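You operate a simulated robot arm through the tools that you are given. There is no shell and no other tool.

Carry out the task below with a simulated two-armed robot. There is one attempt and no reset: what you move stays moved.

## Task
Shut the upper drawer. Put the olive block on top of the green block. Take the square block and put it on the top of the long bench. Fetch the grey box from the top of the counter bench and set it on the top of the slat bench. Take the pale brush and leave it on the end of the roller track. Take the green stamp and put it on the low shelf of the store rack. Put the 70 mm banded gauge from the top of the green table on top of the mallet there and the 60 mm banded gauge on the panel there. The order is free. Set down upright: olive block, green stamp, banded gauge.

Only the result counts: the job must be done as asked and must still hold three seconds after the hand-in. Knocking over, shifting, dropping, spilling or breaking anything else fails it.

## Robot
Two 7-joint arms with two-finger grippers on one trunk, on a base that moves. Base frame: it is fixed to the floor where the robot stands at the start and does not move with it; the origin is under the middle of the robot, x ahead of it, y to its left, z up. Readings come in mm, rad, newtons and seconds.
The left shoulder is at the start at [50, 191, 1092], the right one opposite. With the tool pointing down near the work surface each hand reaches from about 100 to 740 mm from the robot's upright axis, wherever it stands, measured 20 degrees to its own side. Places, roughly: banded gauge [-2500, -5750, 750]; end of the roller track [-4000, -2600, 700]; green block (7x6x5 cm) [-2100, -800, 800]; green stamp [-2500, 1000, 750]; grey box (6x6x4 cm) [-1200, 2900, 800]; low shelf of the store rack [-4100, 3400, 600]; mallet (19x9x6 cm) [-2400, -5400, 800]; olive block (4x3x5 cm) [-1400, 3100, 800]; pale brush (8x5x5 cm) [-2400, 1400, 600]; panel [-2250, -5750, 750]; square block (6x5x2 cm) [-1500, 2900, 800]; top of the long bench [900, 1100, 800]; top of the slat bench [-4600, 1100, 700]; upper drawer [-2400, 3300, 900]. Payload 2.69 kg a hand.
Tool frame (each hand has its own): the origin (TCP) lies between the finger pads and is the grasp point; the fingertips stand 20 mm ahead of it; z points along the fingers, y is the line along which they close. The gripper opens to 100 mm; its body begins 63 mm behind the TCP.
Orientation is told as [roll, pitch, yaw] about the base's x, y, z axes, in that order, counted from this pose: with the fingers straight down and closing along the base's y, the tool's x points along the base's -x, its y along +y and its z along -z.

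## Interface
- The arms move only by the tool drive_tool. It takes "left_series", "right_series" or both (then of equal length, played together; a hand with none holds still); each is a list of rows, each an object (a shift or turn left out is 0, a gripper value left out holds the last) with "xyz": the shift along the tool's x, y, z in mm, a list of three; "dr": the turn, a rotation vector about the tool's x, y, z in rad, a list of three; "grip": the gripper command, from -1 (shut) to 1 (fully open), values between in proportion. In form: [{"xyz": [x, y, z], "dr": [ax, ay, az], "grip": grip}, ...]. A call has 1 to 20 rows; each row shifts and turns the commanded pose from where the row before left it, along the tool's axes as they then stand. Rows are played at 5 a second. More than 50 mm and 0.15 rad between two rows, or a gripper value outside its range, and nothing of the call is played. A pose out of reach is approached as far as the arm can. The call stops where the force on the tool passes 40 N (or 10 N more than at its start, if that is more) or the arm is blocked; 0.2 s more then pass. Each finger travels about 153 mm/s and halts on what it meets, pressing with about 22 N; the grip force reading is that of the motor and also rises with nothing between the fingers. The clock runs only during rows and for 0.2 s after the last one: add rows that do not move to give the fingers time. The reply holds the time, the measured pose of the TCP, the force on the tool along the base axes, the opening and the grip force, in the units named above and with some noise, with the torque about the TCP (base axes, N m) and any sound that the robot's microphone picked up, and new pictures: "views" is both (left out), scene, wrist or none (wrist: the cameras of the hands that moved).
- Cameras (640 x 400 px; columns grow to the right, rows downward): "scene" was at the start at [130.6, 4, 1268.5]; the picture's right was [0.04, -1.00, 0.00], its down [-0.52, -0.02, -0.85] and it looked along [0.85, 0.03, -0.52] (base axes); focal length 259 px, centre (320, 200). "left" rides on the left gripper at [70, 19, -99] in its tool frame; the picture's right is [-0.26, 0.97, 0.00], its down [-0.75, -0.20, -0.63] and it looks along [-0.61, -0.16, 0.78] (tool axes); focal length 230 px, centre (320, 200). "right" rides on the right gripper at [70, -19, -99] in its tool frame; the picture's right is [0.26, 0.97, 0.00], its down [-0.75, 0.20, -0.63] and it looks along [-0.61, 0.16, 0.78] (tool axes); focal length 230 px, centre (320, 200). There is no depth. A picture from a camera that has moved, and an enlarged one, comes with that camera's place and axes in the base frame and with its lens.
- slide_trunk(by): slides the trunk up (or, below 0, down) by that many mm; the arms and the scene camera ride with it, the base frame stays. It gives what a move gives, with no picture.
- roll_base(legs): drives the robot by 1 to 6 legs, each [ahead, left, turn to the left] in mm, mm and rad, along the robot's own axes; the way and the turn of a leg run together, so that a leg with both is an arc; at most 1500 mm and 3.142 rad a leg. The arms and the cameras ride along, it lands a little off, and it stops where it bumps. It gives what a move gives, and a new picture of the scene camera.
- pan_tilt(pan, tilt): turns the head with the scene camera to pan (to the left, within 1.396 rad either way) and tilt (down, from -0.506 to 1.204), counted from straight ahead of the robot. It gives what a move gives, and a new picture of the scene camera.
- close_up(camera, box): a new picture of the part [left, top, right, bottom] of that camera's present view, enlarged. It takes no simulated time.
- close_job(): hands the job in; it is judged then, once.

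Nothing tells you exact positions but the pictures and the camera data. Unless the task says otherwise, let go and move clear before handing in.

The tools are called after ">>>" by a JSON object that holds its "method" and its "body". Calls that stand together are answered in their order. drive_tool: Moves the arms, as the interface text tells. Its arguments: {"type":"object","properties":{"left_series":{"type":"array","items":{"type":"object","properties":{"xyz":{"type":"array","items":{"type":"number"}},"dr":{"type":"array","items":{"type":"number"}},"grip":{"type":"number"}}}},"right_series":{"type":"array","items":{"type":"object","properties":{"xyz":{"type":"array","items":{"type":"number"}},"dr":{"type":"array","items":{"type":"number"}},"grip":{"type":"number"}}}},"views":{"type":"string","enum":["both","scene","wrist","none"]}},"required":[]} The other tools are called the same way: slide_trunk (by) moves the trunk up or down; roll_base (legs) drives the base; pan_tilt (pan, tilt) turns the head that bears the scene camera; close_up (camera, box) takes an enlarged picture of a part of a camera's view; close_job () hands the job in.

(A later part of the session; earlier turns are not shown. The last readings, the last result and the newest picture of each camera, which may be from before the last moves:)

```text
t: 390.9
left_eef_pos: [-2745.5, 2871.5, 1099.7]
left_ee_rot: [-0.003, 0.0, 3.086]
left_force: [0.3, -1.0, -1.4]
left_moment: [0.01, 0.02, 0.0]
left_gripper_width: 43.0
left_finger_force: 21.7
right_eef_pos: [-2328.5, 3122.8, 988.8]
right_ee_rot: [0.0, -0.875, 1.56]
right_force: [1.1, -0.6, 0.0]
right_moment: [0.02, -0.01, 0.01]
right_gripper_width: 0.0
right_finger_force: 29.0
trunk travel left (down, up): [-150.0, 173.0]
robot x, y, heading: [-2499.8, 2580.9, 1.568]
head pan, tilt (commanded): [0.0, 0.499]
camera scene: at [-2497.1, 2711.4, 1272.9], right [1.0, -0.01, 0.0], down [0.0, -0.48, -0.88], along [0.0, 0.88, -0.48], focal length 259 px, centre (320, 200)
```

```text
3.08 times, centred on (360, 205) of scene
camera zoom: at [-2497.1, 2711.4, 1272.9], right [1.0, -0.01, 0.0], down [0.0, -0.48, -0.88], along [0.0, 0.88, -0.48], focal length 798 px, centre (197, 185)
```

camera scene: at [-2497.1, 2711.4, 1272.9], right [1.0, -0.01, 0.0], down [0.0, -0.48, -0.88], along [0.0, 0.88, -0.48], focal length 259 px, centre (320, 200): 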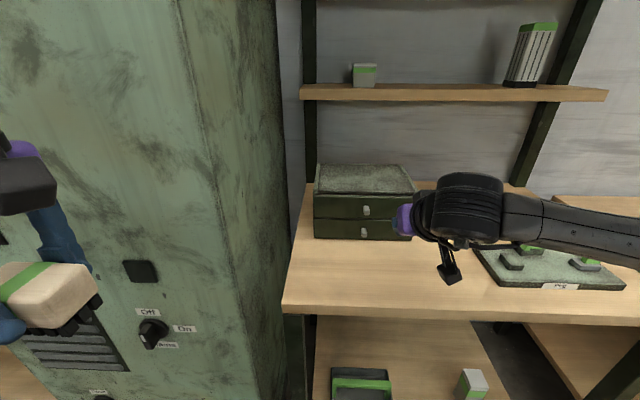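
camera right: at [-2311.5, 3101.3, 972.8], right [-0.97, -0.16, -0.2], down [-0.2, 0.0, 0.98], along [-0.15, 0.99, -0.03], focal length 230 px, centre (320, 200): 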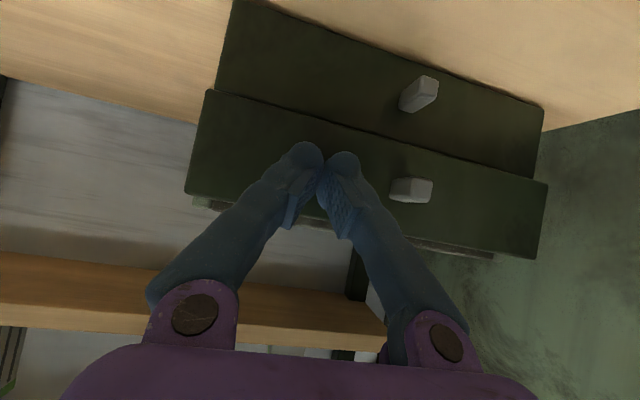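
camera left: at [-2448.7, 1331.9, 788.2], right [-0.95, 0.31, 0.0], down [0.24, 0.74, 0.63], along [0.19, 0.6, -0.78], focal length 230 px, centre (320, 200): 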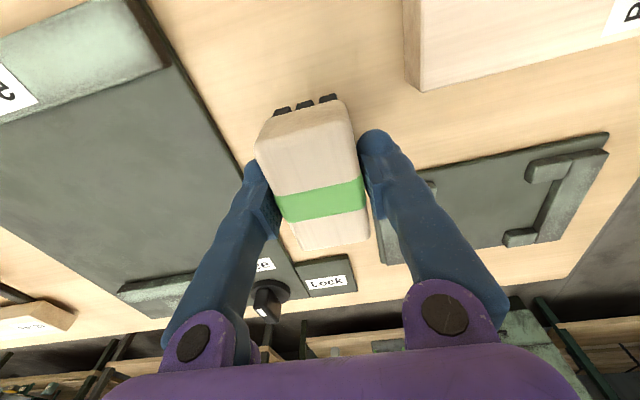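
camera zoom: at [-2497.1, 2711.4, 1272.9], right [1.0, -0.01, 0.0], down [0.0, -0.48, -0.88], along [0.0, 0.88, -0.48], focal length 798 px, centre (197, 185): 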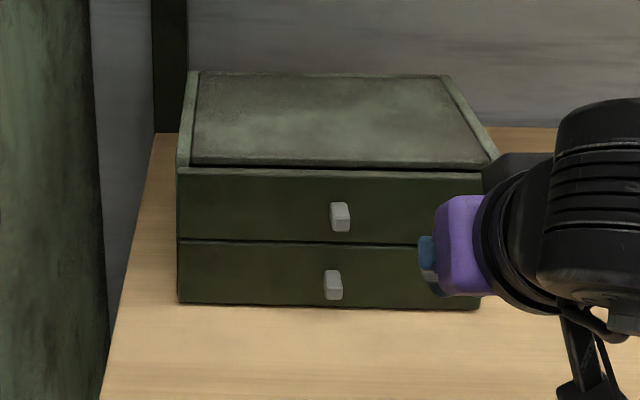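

The upper drawer is shut. I'll back off, make the right hand vertical again and go to the counter for the grey box.

>>> {"method": "roll_base", "body": {"legs": [[-370, 0, 0]]}}

>>> {"method": "drive_tool", "body": {"right_series": [{"dr": [0, 0.1455, 0], "xyz": [0, 0, -20]}, {"dr": [0, 0.1455, 0], "xyz": [0, 0, -20]}, {"dr": [0, 0.1455, 0], "xyz": [0, 0, -20]}, {"dr": [0, 0.1455, 0], "xyz": [0, 0, -20]}, {"dr": [0, 0.1455, 0], "xyz": [0, 0, -20]}, {"dr": [0, 0.1455, 0], "xyz": [0, 0, -20]}, {"xyz": [40, 0, -10], "grip": 1}, {}], "views": "none"}}

>>> {"method": "roll_base", "body": {"legs": [[0, -1160, 0.003]]}}

>>> {"method": "pan_tilt", "body": {"pan": 0.0, "tilt": 0.75}}

```text
t: 393.3
left_eef_pos: [-2745.8, 2499.4, 1099.6]
left_ee_rot: [-0.003, 0.0, 3.077]
left_force: [0.5, 0.2, -1.9]
left_moment: [0.01, 0.01, 0.01]
left_gripper_width: 43.1
left_finger_force: 22.2
right_eef_pos: [-2326.7, 2746.4, 988.7]
right_ee_rot: [0.0, -0.875, 1.55]
right_force: [0.3, -0.3, 0.0]
right_moment: [0.0, 0.0, -0.01]
right_gripper_width: 0.0
right_finger_force: 29.3
trunk travel left (down, up): [-150.0, 173.0]
robot x, y, heading: [-2502.4, 2206.0, 1.557]
head pan, tilt (commanded): [0.0, 0.499]
camera scene: at [-2499.8, 2337.1, 1273.1], right [1.0, -0.02, 0.0], down [-0.01, -0.48, -0.88], along [0.01, 0.88, -0.48], focal length 259 px, centre (320, 200)
```

scene: 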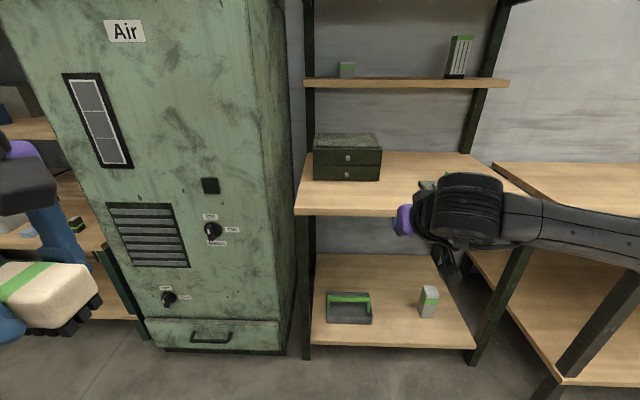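

```text
t: 395.1
left_eef_pos: [-2744.8, 2498.7, 1099.2]
left_ee_rot: [-0.003, 0.0, 3.077]
left_force: [-0.4, -0.5, -1.3]
left_moment: [0.01, 0.02, 0.03]
left_gripper_width: 42.9
left_finger_force: 21.9
right_eef_pos: [-2329.6, 2649.6, 1100.5]
right_ee_rot: [0.001, 0.001, 1.553]
right_force: [0.2, 0.5, 0.0]
right_moment: [-0.03, 0.0, -0.02]
right_gripper_width: 100.0
right_finger_force: 0.1
trunk travel left (down, up): [-150.0, 173.0]
robot x, y, heading: [-2502.6, 2203.7, 1.555]
head pan, tilt (commanded): [0.0, 0.499]
```

```text
t: 405.7
left_eef_pos: [-1568.2, 2480.2, 1100.2]
left_ee_rot: [-0.003, 0.0, 3.074]
left_force: [0.2, 0.4, -1.4]
left_moment: [-0.01, 0.04, 0.0]
left_gripper_width: 43.1
left_finger_force: 22.0
right_eef_pos: [-1151.7, 2627.3, 1100.6]
right_ee_rot: [0.0, -0.002, 1.549]
right_force: [0.2, 0.2, 0.0]
right_moment: [0.01, 0.07, 0.01]
right_gripper_width: 99.8
right_finger_force: 0.0
trunk travel left (down, up): [-150.0, 173.0]
robot x, y, heading: [-1325.1, 2183.8, 1.556]
head pan, tilt (commanded): [0.0, 0.499]
camera scene: at [-1322.2, 2316.6, 1273.0], right [1.0, -0.02, 0.0], down [-0.01, -0.48, -0.88], along [0.02, 0.88, -0.48], focal length 259 px, centre (320, 200)
```

scene: 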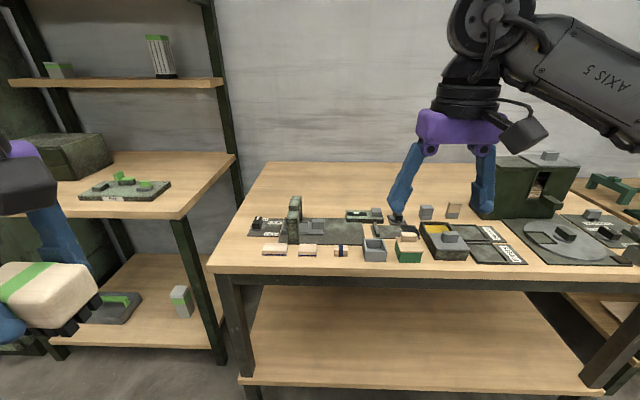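

```text
t: 406.5
left_eef_pos: [-1567.2, 2479.9, 1098.9]
left_ee_rot: [-0.004, 0.001, 3.073]
left_force: [-1.0, 0.3, -1.0]
left_moment: [0.05, -0.01, -0.03]
left_gripper_width: 43.1
left_finger_force: 21.8
right_eef_pos: [-1152.2, 2627.4, 1100.5]
right_ee_rot: [0.001, 0.0, 1.548]
right_force: [-0.4, 0.0, 0.3]
right_moment: [0.0, 0.03, -0.04]
right_gripper_width: 99.9
right_finger_force: 0.0
trunk travel left (down, up): [-150.0, 173.0]
robot x, y, heading: [-1327.0, 2188.1, 1.55]
head pan, tilt (commanded): [0.0, 0.75]
camera scene: at [-1322.5, 2308.5, 1251.1], right [1.0, -0.02, 0.0], down [-0.01, -0.68, -0.73], along [0.01, 0.73, -0.68], focal length 259 px, centre (320, 200)
```

scene: 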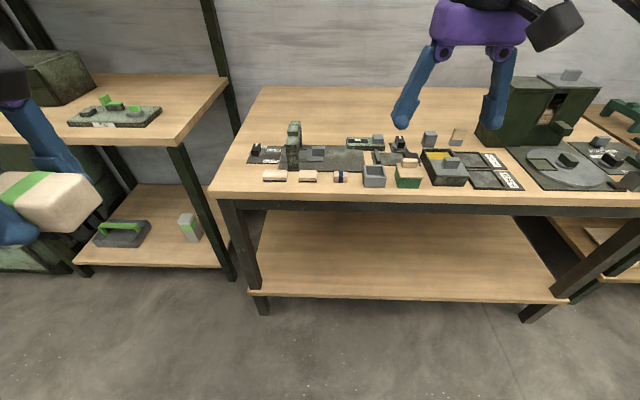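

The grey open box is visible at (374, 176) in the picture. I'll move closer.

>>> {"method": "roll_base", "body": {"legs": [[200, 0, 0.018]]}}

>>> {"method": "close_up", "body": {"camera": "scene", "box": [310, 160, 470, 260]}}

>>> {"method": "close_up", "body": {"camera": "right", "box": [0, 0, 640, 400]}}

```text
t: 408.1
left_eef_pos: [-1570.9, 2679.8, 1098.9]
left_ee_rot: [-0.003, 0.0, 3.09]
left_force: [0.3, -0.5, -2.4]
left_moment: [-0.05, 0.01, -0.01]
left_gripper_width: 43.1
left_finger_force: 21.8
right_eef_pos: [-1157.2, 2836.1, 1100.5]
right_ee_rot: [0.0, 0.001, 1.566]
right_force: [-0.3, 0.4, -0.6]
right_moment: [-0.02, -0.03, 0.02]
right_gripper_width: 99.8
right_finger_force: 0.1
trunk travel left (down, up): [-150.0, 173.0]
robot x, y, heading: [-1323.6, 2389.0, 1.568]
head pan, tilt (commanded): [0.0, 0.75]
camera scene: at [-1322.6, 2514.0, 1250.9], right [1.0, 0.0, 0.0], down [0.0, -0.68, -0.73], along [0.0, 0.73, -0.68], focal length 259 px, centre (320, 200)
```

scene: 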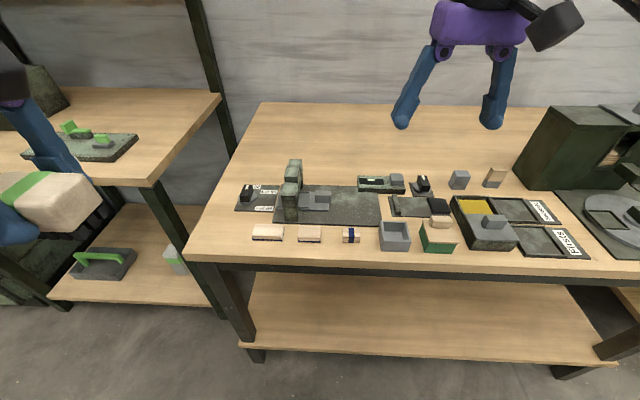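

```text
4.00 times, centred on (390, 210) of scene
camera zoom: at [-1322.6, 2514.0, 1250.9], right [1.0, 0.0, 0.0], down [0.0, -0.68, -0.73], along [0.0, 0.73, -0.68], focal length 1037 px, centre (40, 160)
```

zoom: 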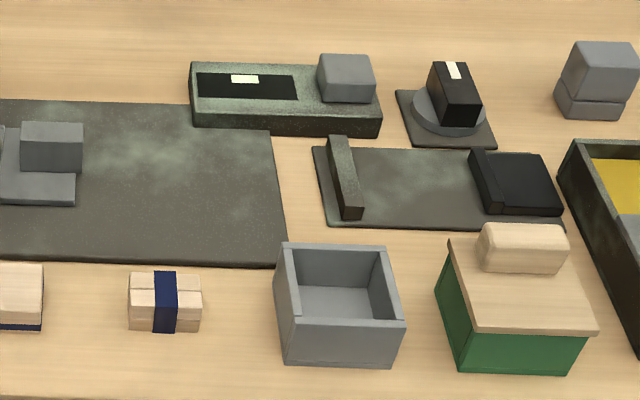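

```text
1.00 times, centred on (320, 200) of right (not enlarged: the box is as wide or as high as the picture)
camera zoom: at [-1139.7, 2765.4, 1199.0], right [-0.97, -0.25, 0.0], down [-0.2, 0.75, 0.63], along [-0.16, 0.61, -0.78], focal length 230 px, centre (320, 200)
```

zoom: 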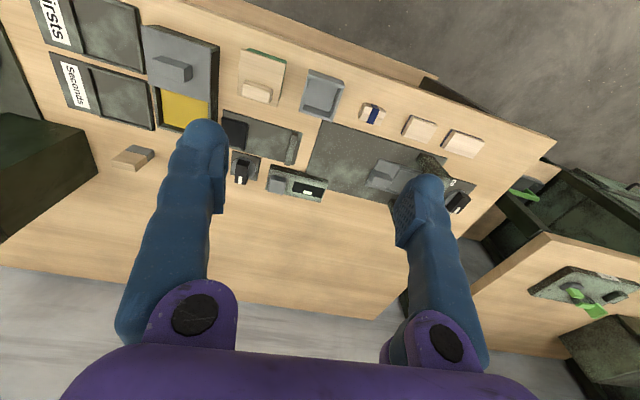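

The grey box's centre is near (-1168, 2862). Its sides are crowded, so I'll grip it front to back by turning the right hand by 90°.

>>> {"method": "drive_tool", "body": {"right_series": [{"dr": [0, 0, 0.1424], "xyz": [0, 0, 12], "grip": 0.56}, {"dr": [0, 0, 0.1424], "xyz": [0, 0, 12]}, {"dr": [0, 0, 0.1424], "xyz": [0, 0, 12]}, {"dr": [0, 0, 0.1424], "xyz": [0, 0, 12]}, {"dr": [0, 0, 0.1424], "xyz": [0, 0, 12]}, {"dr": [0, 0, 0.1424], "xyz": [0, 0, 12]}, {"dr": [0, 0, 0.1424], "xyz": [0, 0, 12]}, {"dr": [0, 0, 0.1424], "xyz": [0, 0, 12]}, {"dr": [0, 0, 0.1424], "xyz": [0, 0, 12]}, {"dr": [0, 0, 0.1424], "xyz": [0, 0, 12]}, {"dr": [0, 0, 0.1424], "xyz": [0, 0, 12]}, {"xyz": [13, 26, 0]}, {}]}}

>>> {"method": "close_up", "body": {"camera": "right", "box": [220, 30, 420, 170]}}

```text
t: 410.9
left_eef_pos: [-1570.1, 2680.2, 1098.7]
left_ee_rot: [-0.003, 0.0, 3.092]
left_force: [0.2, 0.2, -1.4]
left_moment: [-0.03, -0.04, -0.01]
left_gripper_width: 43.2
left_finger_force: 21.8
right_eef_pos: [-1171.7, 2861.8, 969.8]
right_ee_rot: [0.001, -0.001, -0.001]
right_force: [0.8, -0.2, -1.1]
right_moment: [0.0, 0.0, 0.03]
right_gripper_width: 78.2
right_finger_force: 0.0
trunk travel left (down, up): [-150.0, 173.0]
robot x, y, heading: [-1325.2, 2389.5, 1.568]
head pan, tilt (commanded): [0.0, 0.75]
camera scene: at [-1322.3, 2513.1, 1251.1], right [1.0, 0.0, 0.0], down [0.0, -0.68, -0.73], along [0.0, 0.73, -0.68], focal length 259 px, centre (320, 200)
camera right: at [-1241.0, 2842.5, 1068.1], right [-0.26, 0.97, 0.0], down [0.75, 0.2, 0.63], along [0.61, 0.16, -0.78], focal length 230 px, centre (320, 200)
```

scene: 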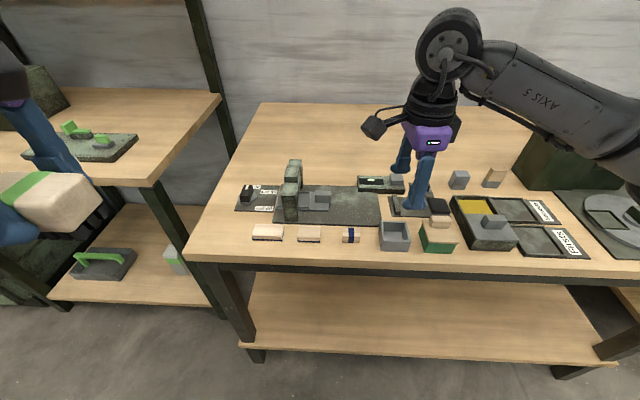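
right: 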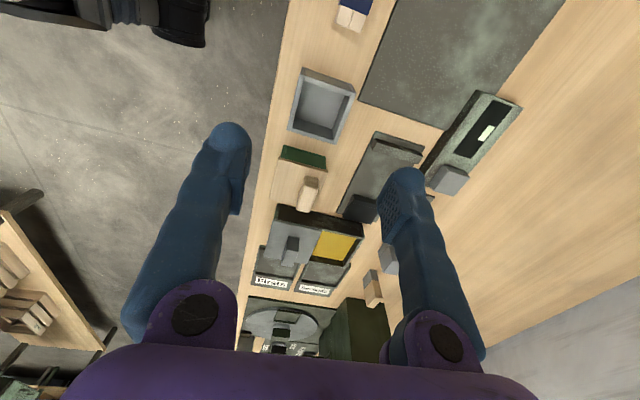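

```text
2.86 times, centred on (320, 100) of right
camera zoom: at [-1241.0, 2842.5, 1068.1], right [-0.26, 0.97, 0.0], down [0.75, 0.2, 0.63], along [0.61, 0.16, -0.78], focal length 657 px, centre (320, 486)
```

zoom: 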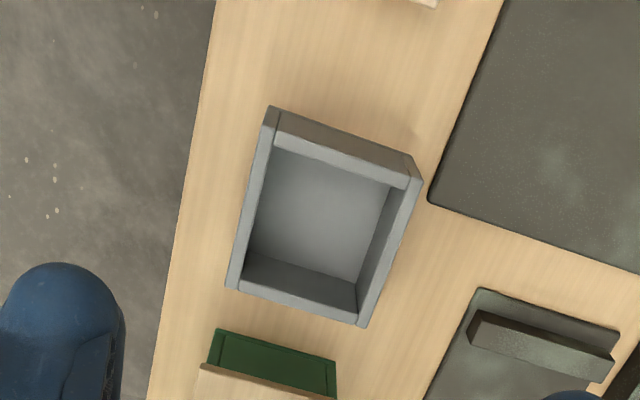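

Centre confirmed at (-1169, 2861). I'll descend with the tips kept above the neighbouring mats.

>>> {"method": "drive_tool", "body": {"right_series": [{"xyz": [-5, -1, 20]}, {"xyz": [0, 0, 40]}, {"xyz": [0, 0, 40]}, {"xyz": [0, 0, 20]}, {}]}}

```text
t: 412.1
left_eef_pos: [-1570.2, 2679.0, 1099.1]
left_ee_rot: [-0.005, 0.001, 3.09]
left_force: [0.4, -1.2, -1.0]
left_moment: [0.04, -0.01, -0.04]
left_gripper_width: 43.0
left_finger_force: 21.9
right_eef_pos: [-1165.7, 2861.4, 849.6]
right_ee_rot: [0.0, 0.0, 0.0]
right_force: [-0.3, -0.1, -0.1]
right_moment: [0.0, 0.03, -0.02]
right_gripper_width: 77.9
right_finger_force: 0.0
trunk travel left (down, up): [-150.0, 173.0]
robot x, y, heading: [-1322.1, 2392.7, 1.569]
head pan, tilt (commanded): [0.0, 0.75]
camera scene: at [-1322.6, 2513.3, 1251.0], right [1.0, 0.0, 0.0], down [0.0, -0.68, -0.73], along [0.0, 0.73, -0.68], focal length 259 px, centre (320, 200)
camera right: at [-1236.3, 2842.0, 947.5], right [-0.26, 0.97, 0.0], down [0.75, 0.2, 0.63], along [0.61, 0.16, -0.78], focal length 230 px, centre (320, 200)
```

scene: 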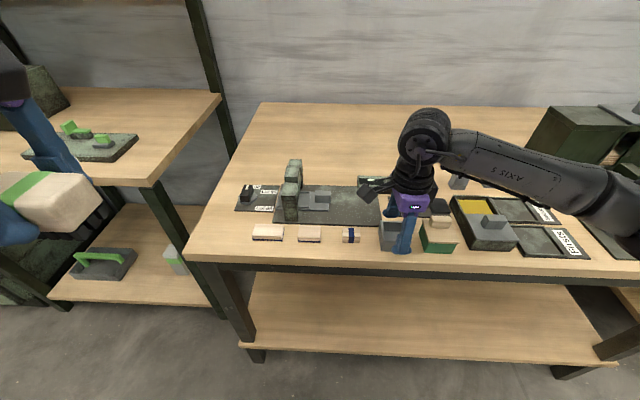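
right: 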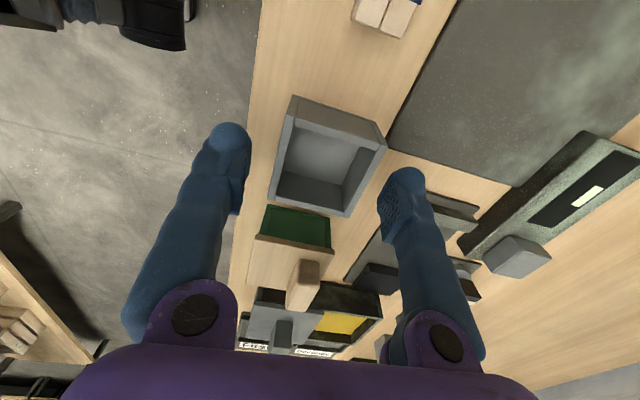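

>>> {"method": "drive_tool", "body": {"right_series": [{"xyz": [3, 0, 8]}, {"xyz": [0, 0, 6]}, {}, {"grip": -1}, {"grip": -1}, {"grip": -1}, {"xyz": [0, 0, -10]}, {"xyz": [0, 0, -20]}, {}]}}

```text
t: 414.1
left_eef_pos: [-1569.9, 2679.6, 1098.8]
left_ee_rot: [-0.003, 0.0, 3.088]
left_force: [-1.1, -0.3, -0.8]
left_moment: [0.01, -0.01, 0.02]
left_gripper_width: 42.9
left_finger_force: 22.0
right_eef_pos: [-1169.3, 2859.0, 865.7]
right_ee_rot: [0.001, 0.0, 0.001]
right_force: [-1.1, 0.6, 0.1]
right_moment: [0.0, -0.04, 0.0]
right_gripper_width: 55.0
right_finger_force: 22.3
trunk travel left (down, up): [-150.0, 173.0]
robot x, y, heading: [-1324.4, 2392.7, 1.566]
head pan, tilt (commanded): [0.0, 0.75]
camera scene: at [-1322.5, 2513.4, 1251.0], right [1.0, 0.0, 0.0], down [0.0, -0.68, -0.73], along [0.0, 0.73, -0.68], focal length 259 px, centre (320, 200)
camera right: at [-1239.6, 2839.8, 964.5], right [-0.26, 0.97, 0.0], down [0.75, 0.2, 0.63], along [0.61, 0.16, -0.78], focal length 230 px, centre (320, 200)
```

scene: 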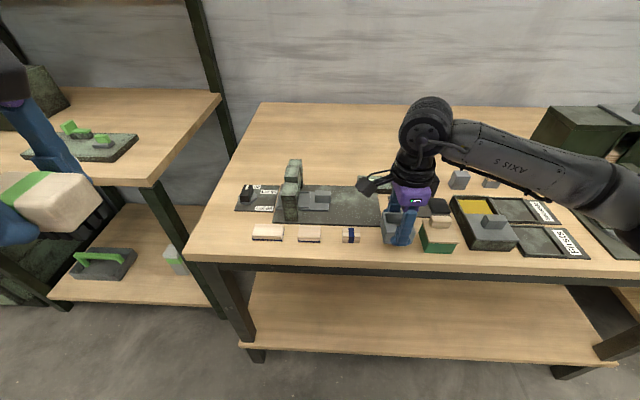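
right: 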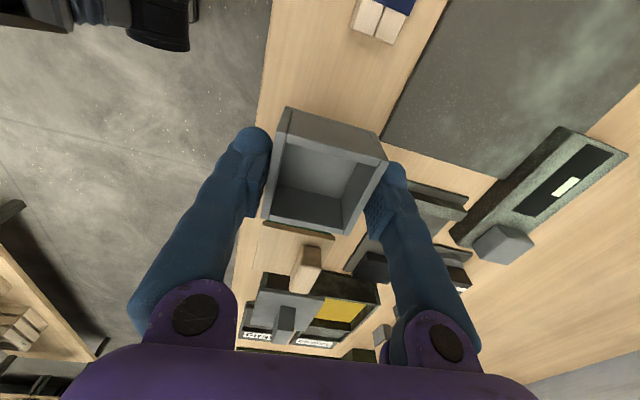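

The grey box is held. I'll raise and retract it, then drive west to the slat bench.

>>> {"method": "drive_tool", "body": {"right_series": [{"xyz": [0, 0, -45]}, {"xyz": [0, 0, -45]}, {"xyz": [0, 0, -45]}, {"xyz": [0, 0, -45]}, {"xyz": [0, 0, -45]}, {"xyz": [0, -45, 0]}, {"xyz": [0, -45, 0]}, {"xyz": [0, -45, 0]}, {}], "views": "none"}}

>>> {"method": "roll_base", "body": {"legs": [[-190, 0, 0], [0, 1000, 0], [0, 1000, 0], [0, 0, 1.571]]}}

>>> {"method": "pan_tilt", "body": {"pan": 0.2, "tilt": 0.4}}

```text
t: 416.1
left_eef_pos: [-1570.0, 2679.6, 1098.2]
left_ee_rot: [-0.004, -0.001, 3.091]
left_force: [-0.7, -0.4, -1.0]
left_moment: [-0.03, -0.01, 0.03]
left_gripper_width: 43.2
left_finger_force: 21.8
right_eef_pos: [-1169.9, 2725.0, 1090.4]
right_ee_rot: [0.001, 0.001, 0.0]
right_force: [0.7, 0.2, -0.3]
right_moment: [-0.04, 0.01, 0.01]
right_gripper_width: 54.7
right_finger_force: 22.0
trunk travel left (down, up): [-150.0, 173.0]
robot x, y, heading: [-1321.9, 2388.9, 1.572]
head pan, tilt (commanded): [0.0, 0.75]
```

```text
t: 438.8
left_eef_pos: [-3614.9, 1970.4, 1099.0]
left_ee_rot: [-0.003, -0.002, -1.646]
left_force: [0.7, -0.7, -1.3]
left_moment: [0.0, -0.02, -0.02]
left_gripper_width: 43.0
left_finger_force: 21.6
right_eef_pos: [-3649.4, 2371.3, 1089.7]
right_ee_rot: [-0.001, -0.001, 1.544]
right_force: [0.1, 0.4, -0.6]
right_moment: [0.01, -0.04, 0.03]
right_gripper_width: 54.7
right_finger_force: 22.8
trunk travel left (down, up): [-150.0, 173.0]
robot x, y, heading: [-3317.3, 2206.6, 3.115]
head pan, tilt (commanded): [0.0, 0.75]
camera scene: at [-3439.8, 2213.7, 1251.0], right [0.03, 1.0, 0.0], down [0.68, -0.02, -0.73], along [-0.73, 0.02, -0.68], focal length 259 px, centre (320, 200)
```

scene: 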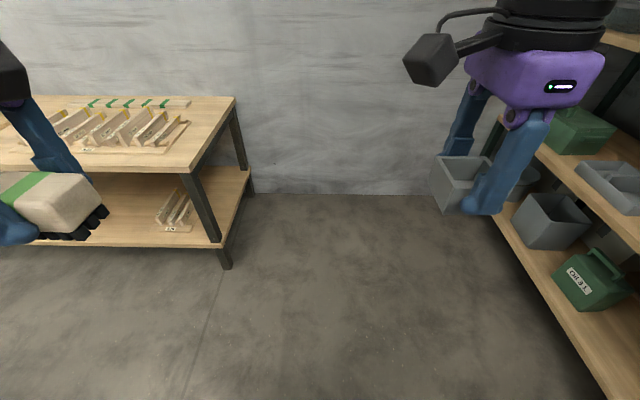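

```text
t: 439.6
left_eef_pos: [-3613.2, 1970.3, 1099.5]
left_ee_rot: [-0.005, 0.001, -1.646]
left_force: [-0.6, 0.0, -1.7]
left_moment: [0.0, 0.03, 0.01]
left_gripper_width: 42.9
left_finger_force: 21.6
right_eef_pos: [-3650.3, 2371.1, 1090.9]
right_ee_rot: [0.001, 0.0, 1.545]
right_force: [-0.7, -0.5, 0.1]
right_moment: [0.01, -0.01, 0.01]
right_gripper_width: 54.6
right_finger_force: 21.9
trunk travel left (down, up): [-150.0, 173.0]
robot x, y, heading: [-3315.6, 2207.2, 3.118]
head pan, tilt (commanded): [0.201, 0.4]
camera scene: at [-3448.3, 2195.6, 1282.1], right [-0.17, 0.98, 0.0], down [0.38, 0.07, -0.92], along [-0.91, -0.16, -0.39], focal length 259 px, centre (320, 200)
```

scene: 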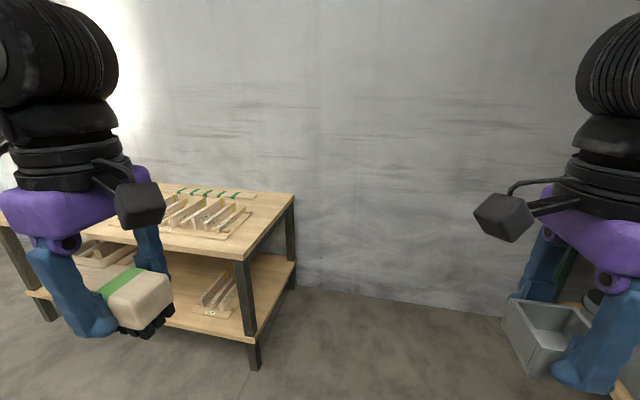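

The slat bench is on the left with its north end at y ≈ 1730 and its top at about 690. I'll move to face its middle.

>>> {"method": "roll_base", "body": {"legs": [[0, 1000, 0.025], [250, 0, 0]]}}

>>> {"method": "pan_tilt", "body": {"pan": 0.0, "tilt": 0.6}}

```text
t: 450.1
left_eef_pos: [-3869.0, 967.4, 1099.1]
left_ee_rot: [-0.003, 0.0, -1.619]
left_force: [-0.3, 0.2, -1.4]
left_moment: [0.03, -0.04, -0.02]
left_gripper_width: 43.1
left_finger_force: 22.1
right_eef_pos: [-3915.4, 1367.6, 1089.6]
right_ee_rot: [0.002, 0.0, 1.573]
right_force: [-0.4, 0.4, 0.1]
right_moment: [0.01, -0.02, -0.02]
right_gripper_width: 54.9
right_finger_force: 22.3
trunk travel left (down, up): [-150.0, 173.0]
robot x, y, heading: [-3578.5, 1212.7, -3.143]
head pan, tilt (commanded): [0.201, 0.4]
camera scene: at [-3709.6, 1197.7, 1282.0], right [-0.2, 0.98, 0.0], down [0.38, 0.08, -0.92], along [-0.9, -0.19, -0.39], focal length 259 px, centre (320, 200)
```

scene: 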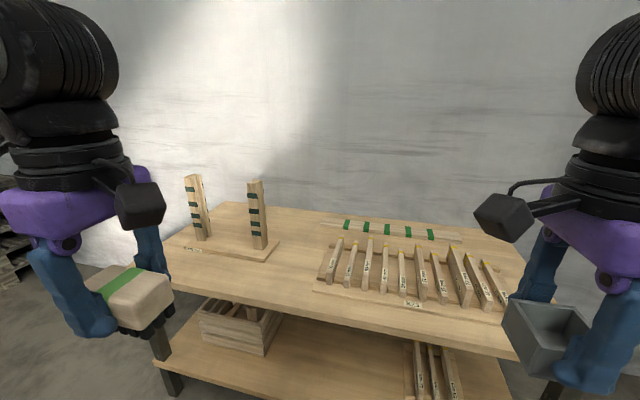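

```text
t: 450.8
left_eef_pos: [-3868.9, 968.0, 1100.4]
left_ee_rot: [-0.003, 0.0, -1.617]
left_force: [0.0, -0.3, -1.9]
left_moment: [-0.01, 0.01, -0.04]
left_gripper_width: 43.1
left_finger_force: 22.1
right_eef_pos: [-3915.4, 1366.8, 1089.4]
right_ee_rot: [-0.001, 0.0, 1.575]
right_force: [-0.6, -1.1, -0.2]
right_moment: [-0.02, -0.01, 0.01]
right_gripper_width: 54.7
right_finger_force: 22.1
trunk travel left (down, up): [-150.0, 173.0]
robot x, y, heading: [-3579.5, 1216.3, -3.138]
head pan, tilt (commanded): [0.0, 0.6]
camera scene: at [-3706.6, 1216.1, 1264.0], right [0.0, 1.0, 0.0], down [0.56, 0.0, -0.83], along [-0.83, 0.0, -0.56], focal length 259 px, centre (320, 200)
```

scene: 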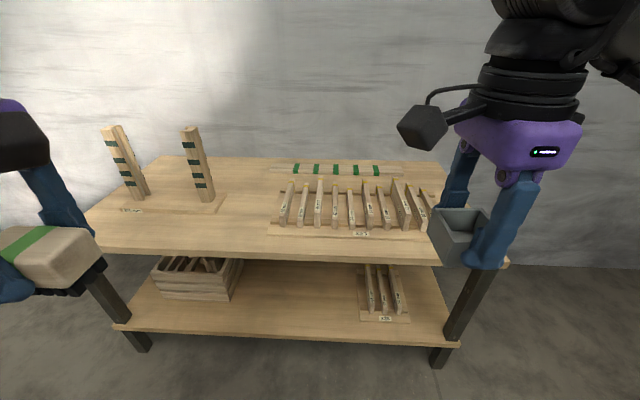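

There is a free gap between the post board and the slat rack near (-4360, 975). I'll position so the right hand can reach it.

>>> {"method": "roll_base", "body": {"legs": [[180, 390, 0]]}}

>>> {"method": "pan_tilt", "body": {"pan": -0.1, "tilt": 0.7}}

```text
t: 454.8
left_eef_pos: [-4046.6, 575.9, 1098.6]
left_ee_rot: [-0.002, -0.001, -1.619]
left_force: [-0.4, 0.1, -1.3]
left_moment: [0.05, 0.0, 0.01]
left_gripper_width: 43.1
left_finger_force: 21.7
right_eef_pos: [-4092.7, 975.8, 1090.2]
right_ee_rot: [-0.002, 0.0, 1.575]
right_force: [-0.6, 0.1, -0.6]
right_moment: [0.0, 0.02, 0.02]
right_gripper_width: 54.6
right_finger_force: 22.3
trunk travel left (down, up): [-150.0, 173.0]
robot x, y, heading: [-3756.6, 821.6, -3.141]
head pan, tilt (commanded): [0.0, 0.6]
camera scene: at [-3884.6, 824.6, 1263.9], right [0.0, 1.0, 0.0], down [0.57, 0.0, -0.82], along [-0.82, 0.0, -0.57], focal length 259 px, centre (320, 200)
```

scene: 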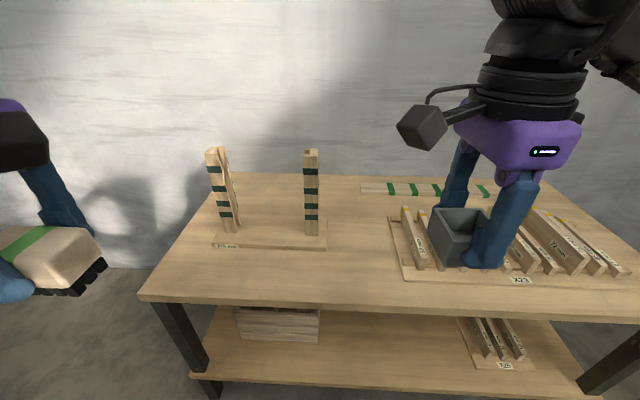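

```text
t: 455.4
left_eef_pos: [-4046.2, 575.7, 1098.3]
left_ee_rot: [-0.002, 0.0, -1.619]
left_force: [0.2, 0.6, -0.5]
left_moment: [-0.02, 0.03, 0.0]
left_gripper_width: 42.9
left_finger_force: 22.2
right_eef_pos: [-4094.2, 976.6, 1090.8]
right_ee_rot: [-0.003, -0.002, 1.574]
right_force: [-0.2, 0.4, 0.1]
right_moment: [0.04, 0.01, -0.01]
right_gripper_width: 54.7
right_finger_force: 21.7
trunk travel left (down, up): [-150.0, 173.0]
robot x, y, heading: [-3757.5, 823.3, -3.138]
head pan, tilt (commanded): [-0.099, 0.7]
camera scene: at [-3880.7, 833.1, 1255.3], right [0.1, 1.0, 0.0], down [0.64, -0.06, -0.77], along [-0.76, 0.07, -0.64], focal length 259 px, centre (320, 200)
```

scene: 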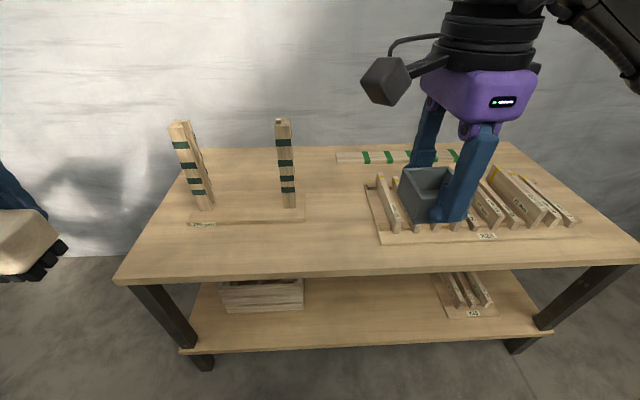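

The bench top is at z ≈ 714 and the free gap spans y ≈ 850 to 1026. I'll carry the box over (-4370, 940) and lower it.

>>> {"method": "drive_tool", "body": {"right_series": [{"xyz": [6, 46, 0]}, {"xyz": [6, 46, 0]}, {"xyz": [6, 46, 0]}, {"xyz": [6, 46, 0]}, {"xyz": [6, 46, 0]}, {"xyz": [6, 46, 0]}, {"xyz": [0, 0, 45]}, {"xyz": [0, 0, 45]}, {"xyz": [0, 0, 45]}, {"xyz": [0, 0, 45]}, {"xyz": [0, 0, 45]}, {"xyz": [0, 0, 45]}, {}]}}

```text
t: 458.2
left_eef_pos: [-4045.9, 575.6, 1098.9]
left_ee_rot: [-0.005, 0.0, -1.617]
left_force: [0.3, -0.3, -1.3]
left_moment: [0.02, -0.01, -0.02]
left_gripper_width: 42.9
left_finger_force: 22.0
right_eef_pos: [-4371.3, 939.7, 820.1]
right_ee_rot: [0.002, -0.001, 1.575]
right_force: [0.3, -0.1, -0.6]
right_moment: [-0.03, 0.05, 0.04]
right_gripper_width: 54.5
right_finger_force: 22.2
trunk travel left (down, up): [-150.0, 173.0]
robot x, y, heading: [-3758.8, 822.5, -3.14]
head pan, tilt (commanded): [-0.099, 0.7]
camera scene: at [-3880.6, 833.1, 1255.3], right [0.1, 1.0, 0.0], down [0.64, -0.06, -0.77], along [-0.76, 0.07, -0.64], focal length 259 px, centre (320, 200)
camera right: at [-4352.4, 868.9, 918.9], right [-0.97, -0.26, 0.0], down [-0.2, 0.75, 0.63], along [-0.17, 0.61, -0.78], focal length 230 px, centre (320, 200)
```

scene: 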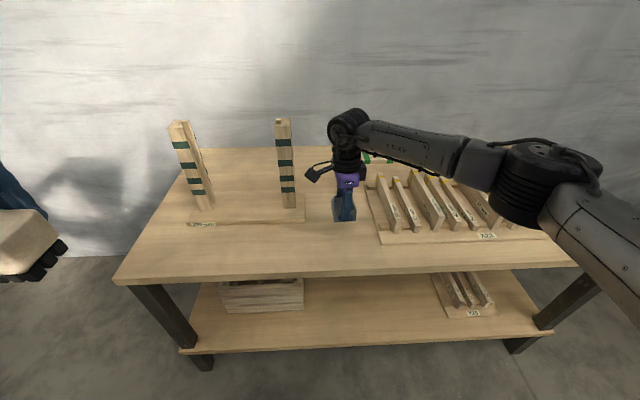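
right: 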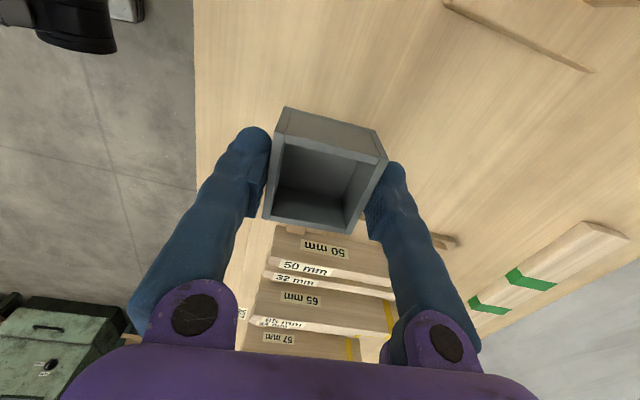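

>>> {"method": "drive_tool", "body": {"right_series": [{"xyz": [0, 0, 30]}, {"xyz": [0, 0, 20]}, {"xyz": [0, 0, 8]}, {"xyz": [0, 0, 4]}, {}], "views": "wrist"}}

```text
t: 459.4
left_eef_pos: [-4046.1, 576.1, 1099.0]
left_ee_rot: [-0.003, 0.001, -1.617]
left_force: [0.0, -0.3, -0.9]
left_moment: [0.0, 0.0, -0.01]
left_gripper_width: 43.0
left_finger_force: 22.1
right_eef_pos: [-4369.6, 939.0, 758.9]
right_ee_rot: [-0.001, -0.001, 1.573]
right_force: [0.0, 0.3, -0.6]
right_moment: [0.01, -0.02, -0.01]
right_gripper_width: 54.9
right_finger_force: 22.2
trunk travel left (down, up): [-150.0, 173.0]
robot x, y, heading: [-3759.6, 819.6, -3.14]
head pan, tilt (commanded): [-0.099, 0.7]
camera right: at [-4352.3, 868.9, 856.8], right [-0.97, -0.26, 0.0], down [-0.2, 0.75, 0.63], along [-0.16, 0.61, -0.78], focal length 230 px, centre (320, 200)
```

right: 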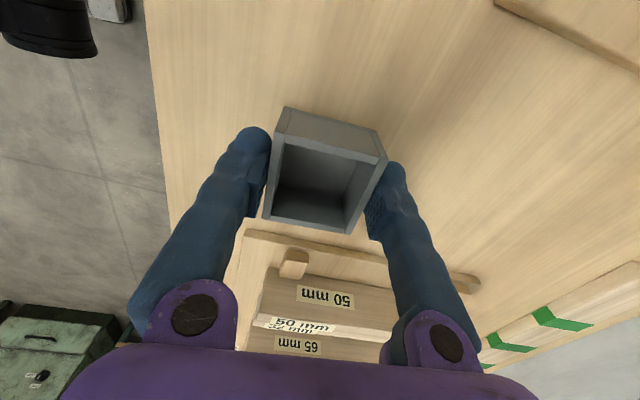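

>>> {"method": "drive_tool", "body": {"right_series": [{"xyz": [0, 0, 3]}, {"xyz": [0, 0, 3]}, {"xyz": [0, 0, 3]}, {"xyz": [0, 0, 2]}, {}], "views": "none"}}

```text
t: 460.6
left_eef_pos: [-4046.0, 576.0, 1097.9]
left_ee_rot: [-0.006, 0.001, -1.618]
left_force: [-0.6, 0.4, -1.3]
left_moment: [0.01, -0.01, -0.01]
left_gripper_width: 43.1
left_finger_force: 21.6
right_eef_pos: [-4369.8, 938.5, 747.9]
right_ee_rot: [-0.001, 0.001, 1.574]
right_force: [0.5, -0.3, -0.5]
right_moment: [0.0, 0.0, 0.0]
right_gripper_width: 54.7
right_finger_force: 22.5
trunk travel left (down, up): [-150.0, 173.0]
robot x, y, heading: [-3755.0, 823.7, -3.139]
head pan, tilt (commanded): [-0.099, 0.7]
```

>>> {"method": "drive_tool", "body": {"right_series": [{"xyz": [0, 0, 3]}, {"xyz": [0, 0, 3]}, {"xyz": [0, 0, 2]}, {}], "views": "none"}}

```text
t: 461.6
left_eef_pos: [-4046.2, 576.7, 1099.4]
left_ee_rot: [-0.004, 0.0, -1.618]
left_force: [-0.2, 1.0, -1.0]
left_moment: [0.05, 0.0, 0.02]
left_gripper_width: 43.0
left_finger_force: 22.0
right_eef_pos: [-4370.2, 938.9, 740.5]
right_ee_rot: [0.001, -0.001, 1.574]
right_force: [0.7, -0.6, -0.5]
right_moment: [0.03, -0.03, -0.01]
right_gripper_width: 54.6
right_finger_force: 21.8
trunk travel left (down, up): [-150.0, 173.0]
robot x, y, heading: [-3757.0, 823.1, -3.139]
head pan, tilt (commanded): [-0.099, 0.7]
```

>>> {"method": "drive_tool", "body": {"right_series": [{"xyz": [0, 0, 2]}, {"xyz": [0, 0, 2]}, {"xyz": [0, 0, 2]}, {}], "views": "none"}}

>>> {"method": "close_up", "body": {"camera": "scene", "box": [290, 150, 410, 250]}}

```text
t: 462.6
left_eef_pos: [-4044.4, 576.2, 1099.7]
left_ee_rot: [-0.006, 0.0, -1.618]
left_force: [-0.1, 0.3, -1.9]
left_moment: [0.02, -0.03, 0.01]
left_gripper_width: 43.2
left_finger_force: 21.3
right_eef_pos: [-4369.1, 940.5, 734.8]
right_ee_rot: [0.004, -0.001, 1.573]
right_force: [0.1, 3.8, 11.9]
right_moment: [0.23, -0.08, 0.0]
right_gripper_width: 54.6
right_finger_force: 22.1
trunk travel left (down, up): [-150.0, 173.0]
robot x, y, heading: [-3759.0, 826.7, -3.14]
head pan, tilt (commanded): [-0.099, 0.7]
```

```text
4.00 times, centred on (350, 200) of scene
camera zoom: at [-3879.6, 833.2, 1255.6], right [0.1, 1.0, 0.0], down [0.64, -0.06, -0.77], along [-0.76, 0.07, -0.64], focal length 1037 px, centre (200, 200)
```

zoom: 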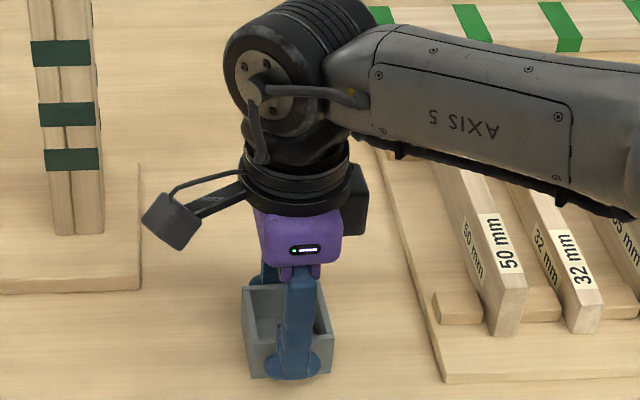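

The box is on the bench. Releasing and lifting.

>>> {"method": "drive_tool", "body": {"right_series": [{"xyz": [0, 0, -1.5]}, {"grip": 0.3}, {"grip": 0.5}, {}, {"xyz": [0, 0, -20]}, {"xyz": [0, 0, -40]}, {"xyz": [0, 0, -45]}, {"xyz": [0, 0, -45]}, {}]}}

>>> {"method": "close_up", "body": {"camera": "scene", "box": [290, 150, 410, 250]}}

```text
t: 464.6
left_eef_pos: [-4046.1, 575.9, 1099.0]
left_ee_rot: [-0.004, 0.0, -1.618]
left_force: [-0.5, -0.3, -1.0]
left_moment: [-0.01, 0.0, -0.02]
left_gripper_width: 43.0
left_finger_force: 21.7
right_eef_pos: [-4369.4, 938.3, 885.8]
right_ee_rot: [0.0, 0.0, 1.574]
right_force: [0.0, 0.2, 0.6]
right_moment: [-0.01, 0.0, 0.0]
right_gripper_width: 74.6
right_finger_force: 0.0
trunk travel left (down, up): [-150.0, 173.0]
robot x, y, heading: [-3758.9, 824.5, -3.142]
head pan, tilt (commanded): [-0.099, 0.7]
camera scene: at [-3880.9, 833.2, 1255.2], right [0.1, 1.0, 0.0], down [0.64, -0.06, -0.76], along [-0.76, 0.07, -0.64], focal length 259 px, centre (320, 200)
camera right: at [-4351.2, 867.6, 984.8], right [-0.97, -0.26, 0.0], down [-0.2, 0.75, 0.63], along [-0.16, 0.61, -0.78], focal length 230 px, centre (320, 200)
```

scene: 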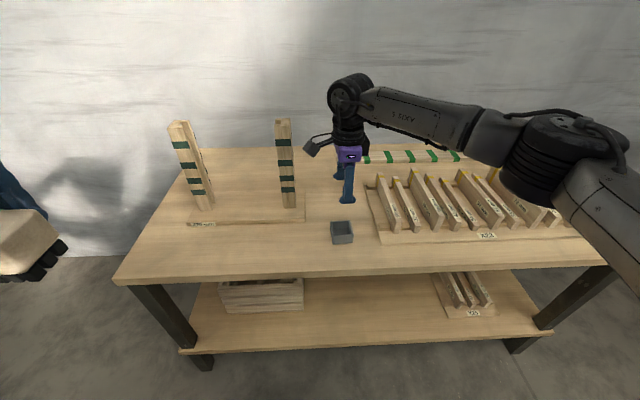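
right: 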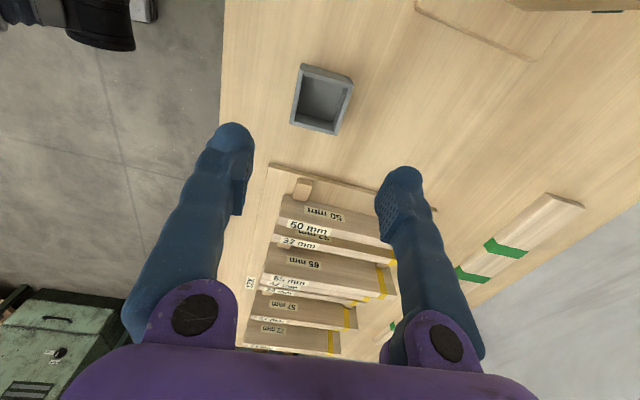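

```text
4.00 times, centred on (350, 200) of scene
camera zoom: at [-3880.9, 833.2, 1255.2], right [0.1, 1.0, 0.0], down [0.64, -0.06, -0.76], along [-0.76, 0.07, -0.64], focal length 1037 px, centre (200, 200)
```

zoom: 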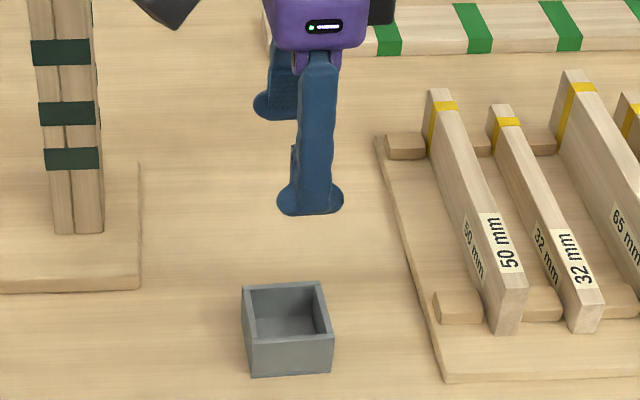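

The grey box stands on the slat bench. I'll retract the right hand and go south to the roller track with the brush.

>>> {"method": "drive_tool", "body": {"right_series": [{"xyz": [0, 0, -45]}, {"xyz": [0, 0, -45]}, {"xyz": [0, 0, -45]}, {"xyz": [0, 0, -45]}, {"xyz": [0, -46, 0]}, {"xyz": [0, -46, 0]}, {"xyz": [0, -46, 0]}, {"xyz": [0, -46, 0]}, {"xyz": [0, -46, 0]}, {"dr": [0, 0, -0.15]}, {"dr": [0, 0, -0.15]}, {"dr": [0, 0, -0.15]}, {"dr": [0, 0, -0.15]}, {"dr": [0, 0, -0.15]}, {"dr": [0, 0, -0.15]}, {"dr": [0, 0, -0.15]}, {"dr": [0, 0, -0.15]}, {"dr": [0, 0, -0.15]}, {"dr": [0, 0, -0.15], "grip": 1}], "views": "none"}}

>>> {"method": "roll_base", "body": {"legs": [[-470, 0, 0], [0, 1450, 0], [0, 1450, 0], [0, 200, 0]]}}

>>> {"method": "pan_tilt", "body": {"pan": 0.0, "tilt": 0.5}}

```text
t: 468.6
left_eef_pos: [-4046.9, 576.9, 1099.1]
left_ee_rot: [-0.002, -0.001, -1.618]
left_force: [-0.3, -0.2, -1.1]
left_moment: [-0.01, 0.0, -0.02]
left_gripper_width: 43.0
left_finger_force: 21.5
right_eef_pos: [-4140.1, 939.4, 1064.4]
right_ee_rot: [0.001, 0.001, 3.076]
right_force: [-0.8, 0.6, 0.0]
right_moment: [-0.01, 0.01, -0.02]
right_gripper_width: 100.1
right_finger_force: 0.0
trunk travel left (down, up): [-150.0, 173.0]
robot x, y, heading: [-3754.8, 825.6, -3.14]
head pan, tilt (commanded): [-0.099, 0.7]
```

```text
t: 498.5
left_eef_pos: [-3602.2, -2531.9, 1098.8]
left_ee_rot: [-0.005, 0.002, -1.636]
left_force: [-0.7, -0.1, -1.7]
left_moment: [0.0, 0.03, 0.02]
left_gripper_width: 43.1
left_finger_force: 21.7
right_eef_pos: [-3688.2, -2166.1, 1064.7]
right_ee_rot: [-0.002, 0.0, 3.054]
right_force: [-0.9, -0.7, -0.6]
right_moment: [-0.02, 0.03, 0.0]
right_gripper_width: 100.0
right_finger_force: 0.1
trunk travel left (down, up): [-150.0, 173.0]
robot x, y, heading: [-3307.3, -2288.4, 3.13]
head pan, tilt (commanded): [-0.099, 0.7]
camera scene: at [-3431.4, -2277.6, 1255.3], right [0.12, 0.99, 0.0], down [0.64, -0.07, -0.76], along [-0.76, 0.09, -0.64], focal length 259 px, centre (320, 200)
```

scene: 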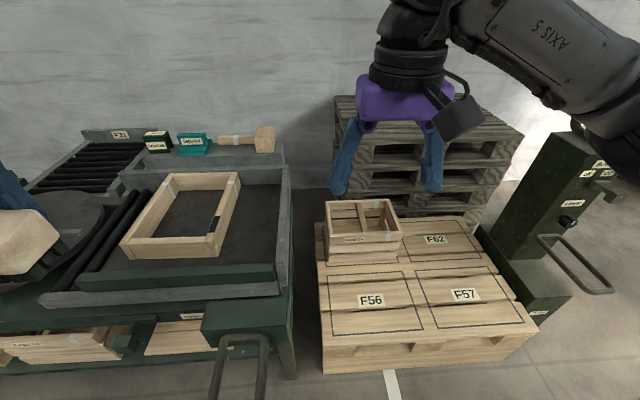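

```text
t: 499.2
left_eef_pos: [-3601.7, -2531.6, 1099.3]
left_ee_rot: [-0.003, 0.001, -1.636]
left_force: [0.0, -0.4, -1.4]
left_moment: [0.0, 0.01, 0.0]
left_gripper_width: 43.1
left_finger_force: 21.7
right_eef_pos: [-3688.7, -2166.3, 1064.6]
right_ee_rot: [0.0, -0.001, 3.054]
right_force: [-0.2, 0.1, 0.8]
right_moment: [0.0, 0.02, 0.0]
right_gripper_width: 100.1
right_finger_force: 0.1
trunk travel left (down, up): [-150.0, 173.0]
robot x, y, heading: [-3308.0, -2288.5, 3.125]
head pan, tilt (commanded): [0.0, 0.499]
camera scene: at [-3438.0, -2285.6, 1272.9], right [0.02, 1.0, 0.0], down [0.48, -0.01, -0.88], along [-0.88, 0.01, -0.48], focal length 259 px, centre (320, 200)
```

scene: 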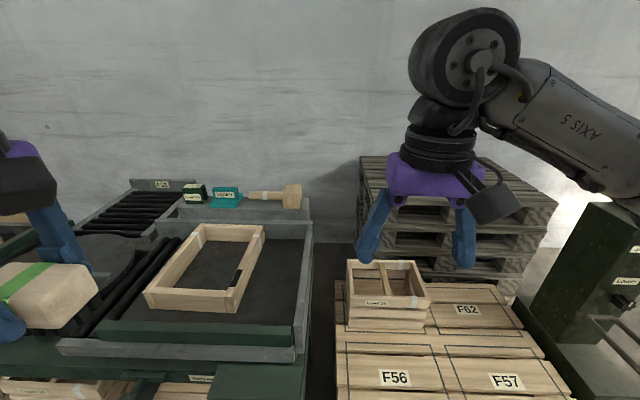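

I see the roller bench. I'll move further along to understand the roller track and its end.

>>> {"method": "roll_base", "body": {"legs": [[0, 450, 0.01]]}}

>>> {"method": "pan_tilt", "body": {"pan": 0.0, "tilt": 0.65}}

```text
t: 503.7
left_eef_pos: [-3605.9, -2985.5, 1099.9]
left_ee_rot: [-0.005, -0.001, -1.628]
left_force: [0.1, -0.6, -1.7]
left_moment: [0.0, -0.01, -0.01]
left_gripper_width: 42.9
left_finger_force: 21.6
right_eef_pos: [-3695.2, -2619.7, 1063.9]
right_ee_rot: [-0.001, 0.001, 3.061]
right_force: [0.2, 0.2, 0.6]
right_moment: [0.0, 0.04, 0.0]
right_gripper_width: 100.0
right_finger_force: 0.1
trunk travel left (down, up): [-150.0, 173.0]
robot x, y, heading: [-3314.2, -2741.8, 3.133]
head pan, tilt (commanded): [0.0, 0.499]
camera scene: at [-3443.6, -2738.9, 1273.0], right [0.01, 1.0, 0.0], down [0.48, 0.0, -0.88], along [-0.88, 0.01, -0.48], focal length 259 px, centre (320, 200)
```

scene: 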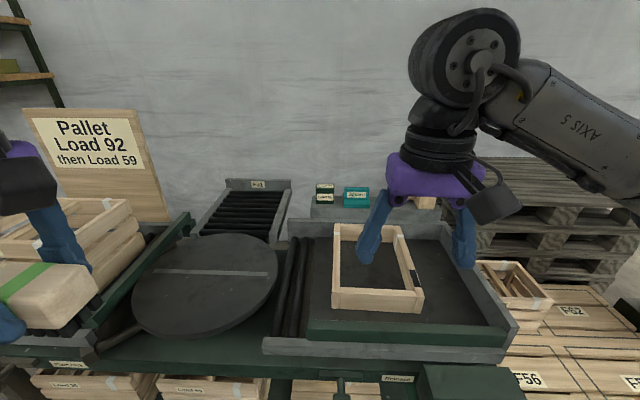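

```text
t: 504.4
left_eef_pos: [-3606.7, -2984.8, 1100.2]
left_ee_rot: [-0.004, 0.0, -1.629]
left_force: [-0.3, 0.2, -1.4]
left_moment: [-0.03, -0.06, -0.02]
left_gripper_width: 43.0
left_finger_force: 22.4
right_eef_pos: [-3695.6, -2620.8, 1065.1]
right_ee_rot: [0.001, 0.0, 3.061]
right_force: [-0.1, -0.4, 0.3]
right_moment: [0.0, 0.0, -0.02]
right_gripper_width: 100.1
right_finger_force: 0.1
trunk travel left (down, up): [-150.0, 173.0]
robot x, y, heading: [-3313.3, -2741.7, 3.135]
head pan, tilt (commanded): [0.0, 0.649]
camera scene: at [-3439.4, -2738.8, 1259.7], right [0.01, 1.0, 0.0], down [0.6, -0.01, -0.8], along [-0.8, 0.01, -0.6], focal length 259 px, centre (320, 200)
```

scene: 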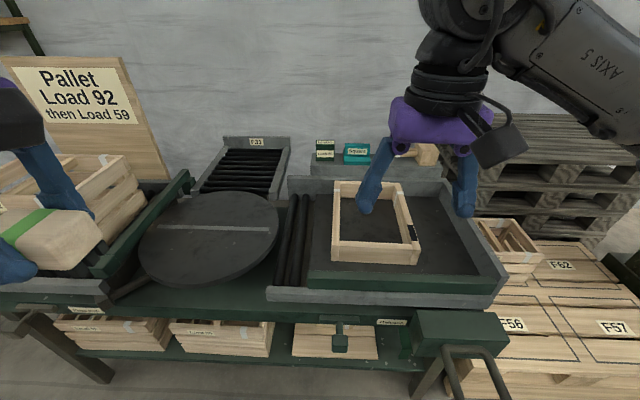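

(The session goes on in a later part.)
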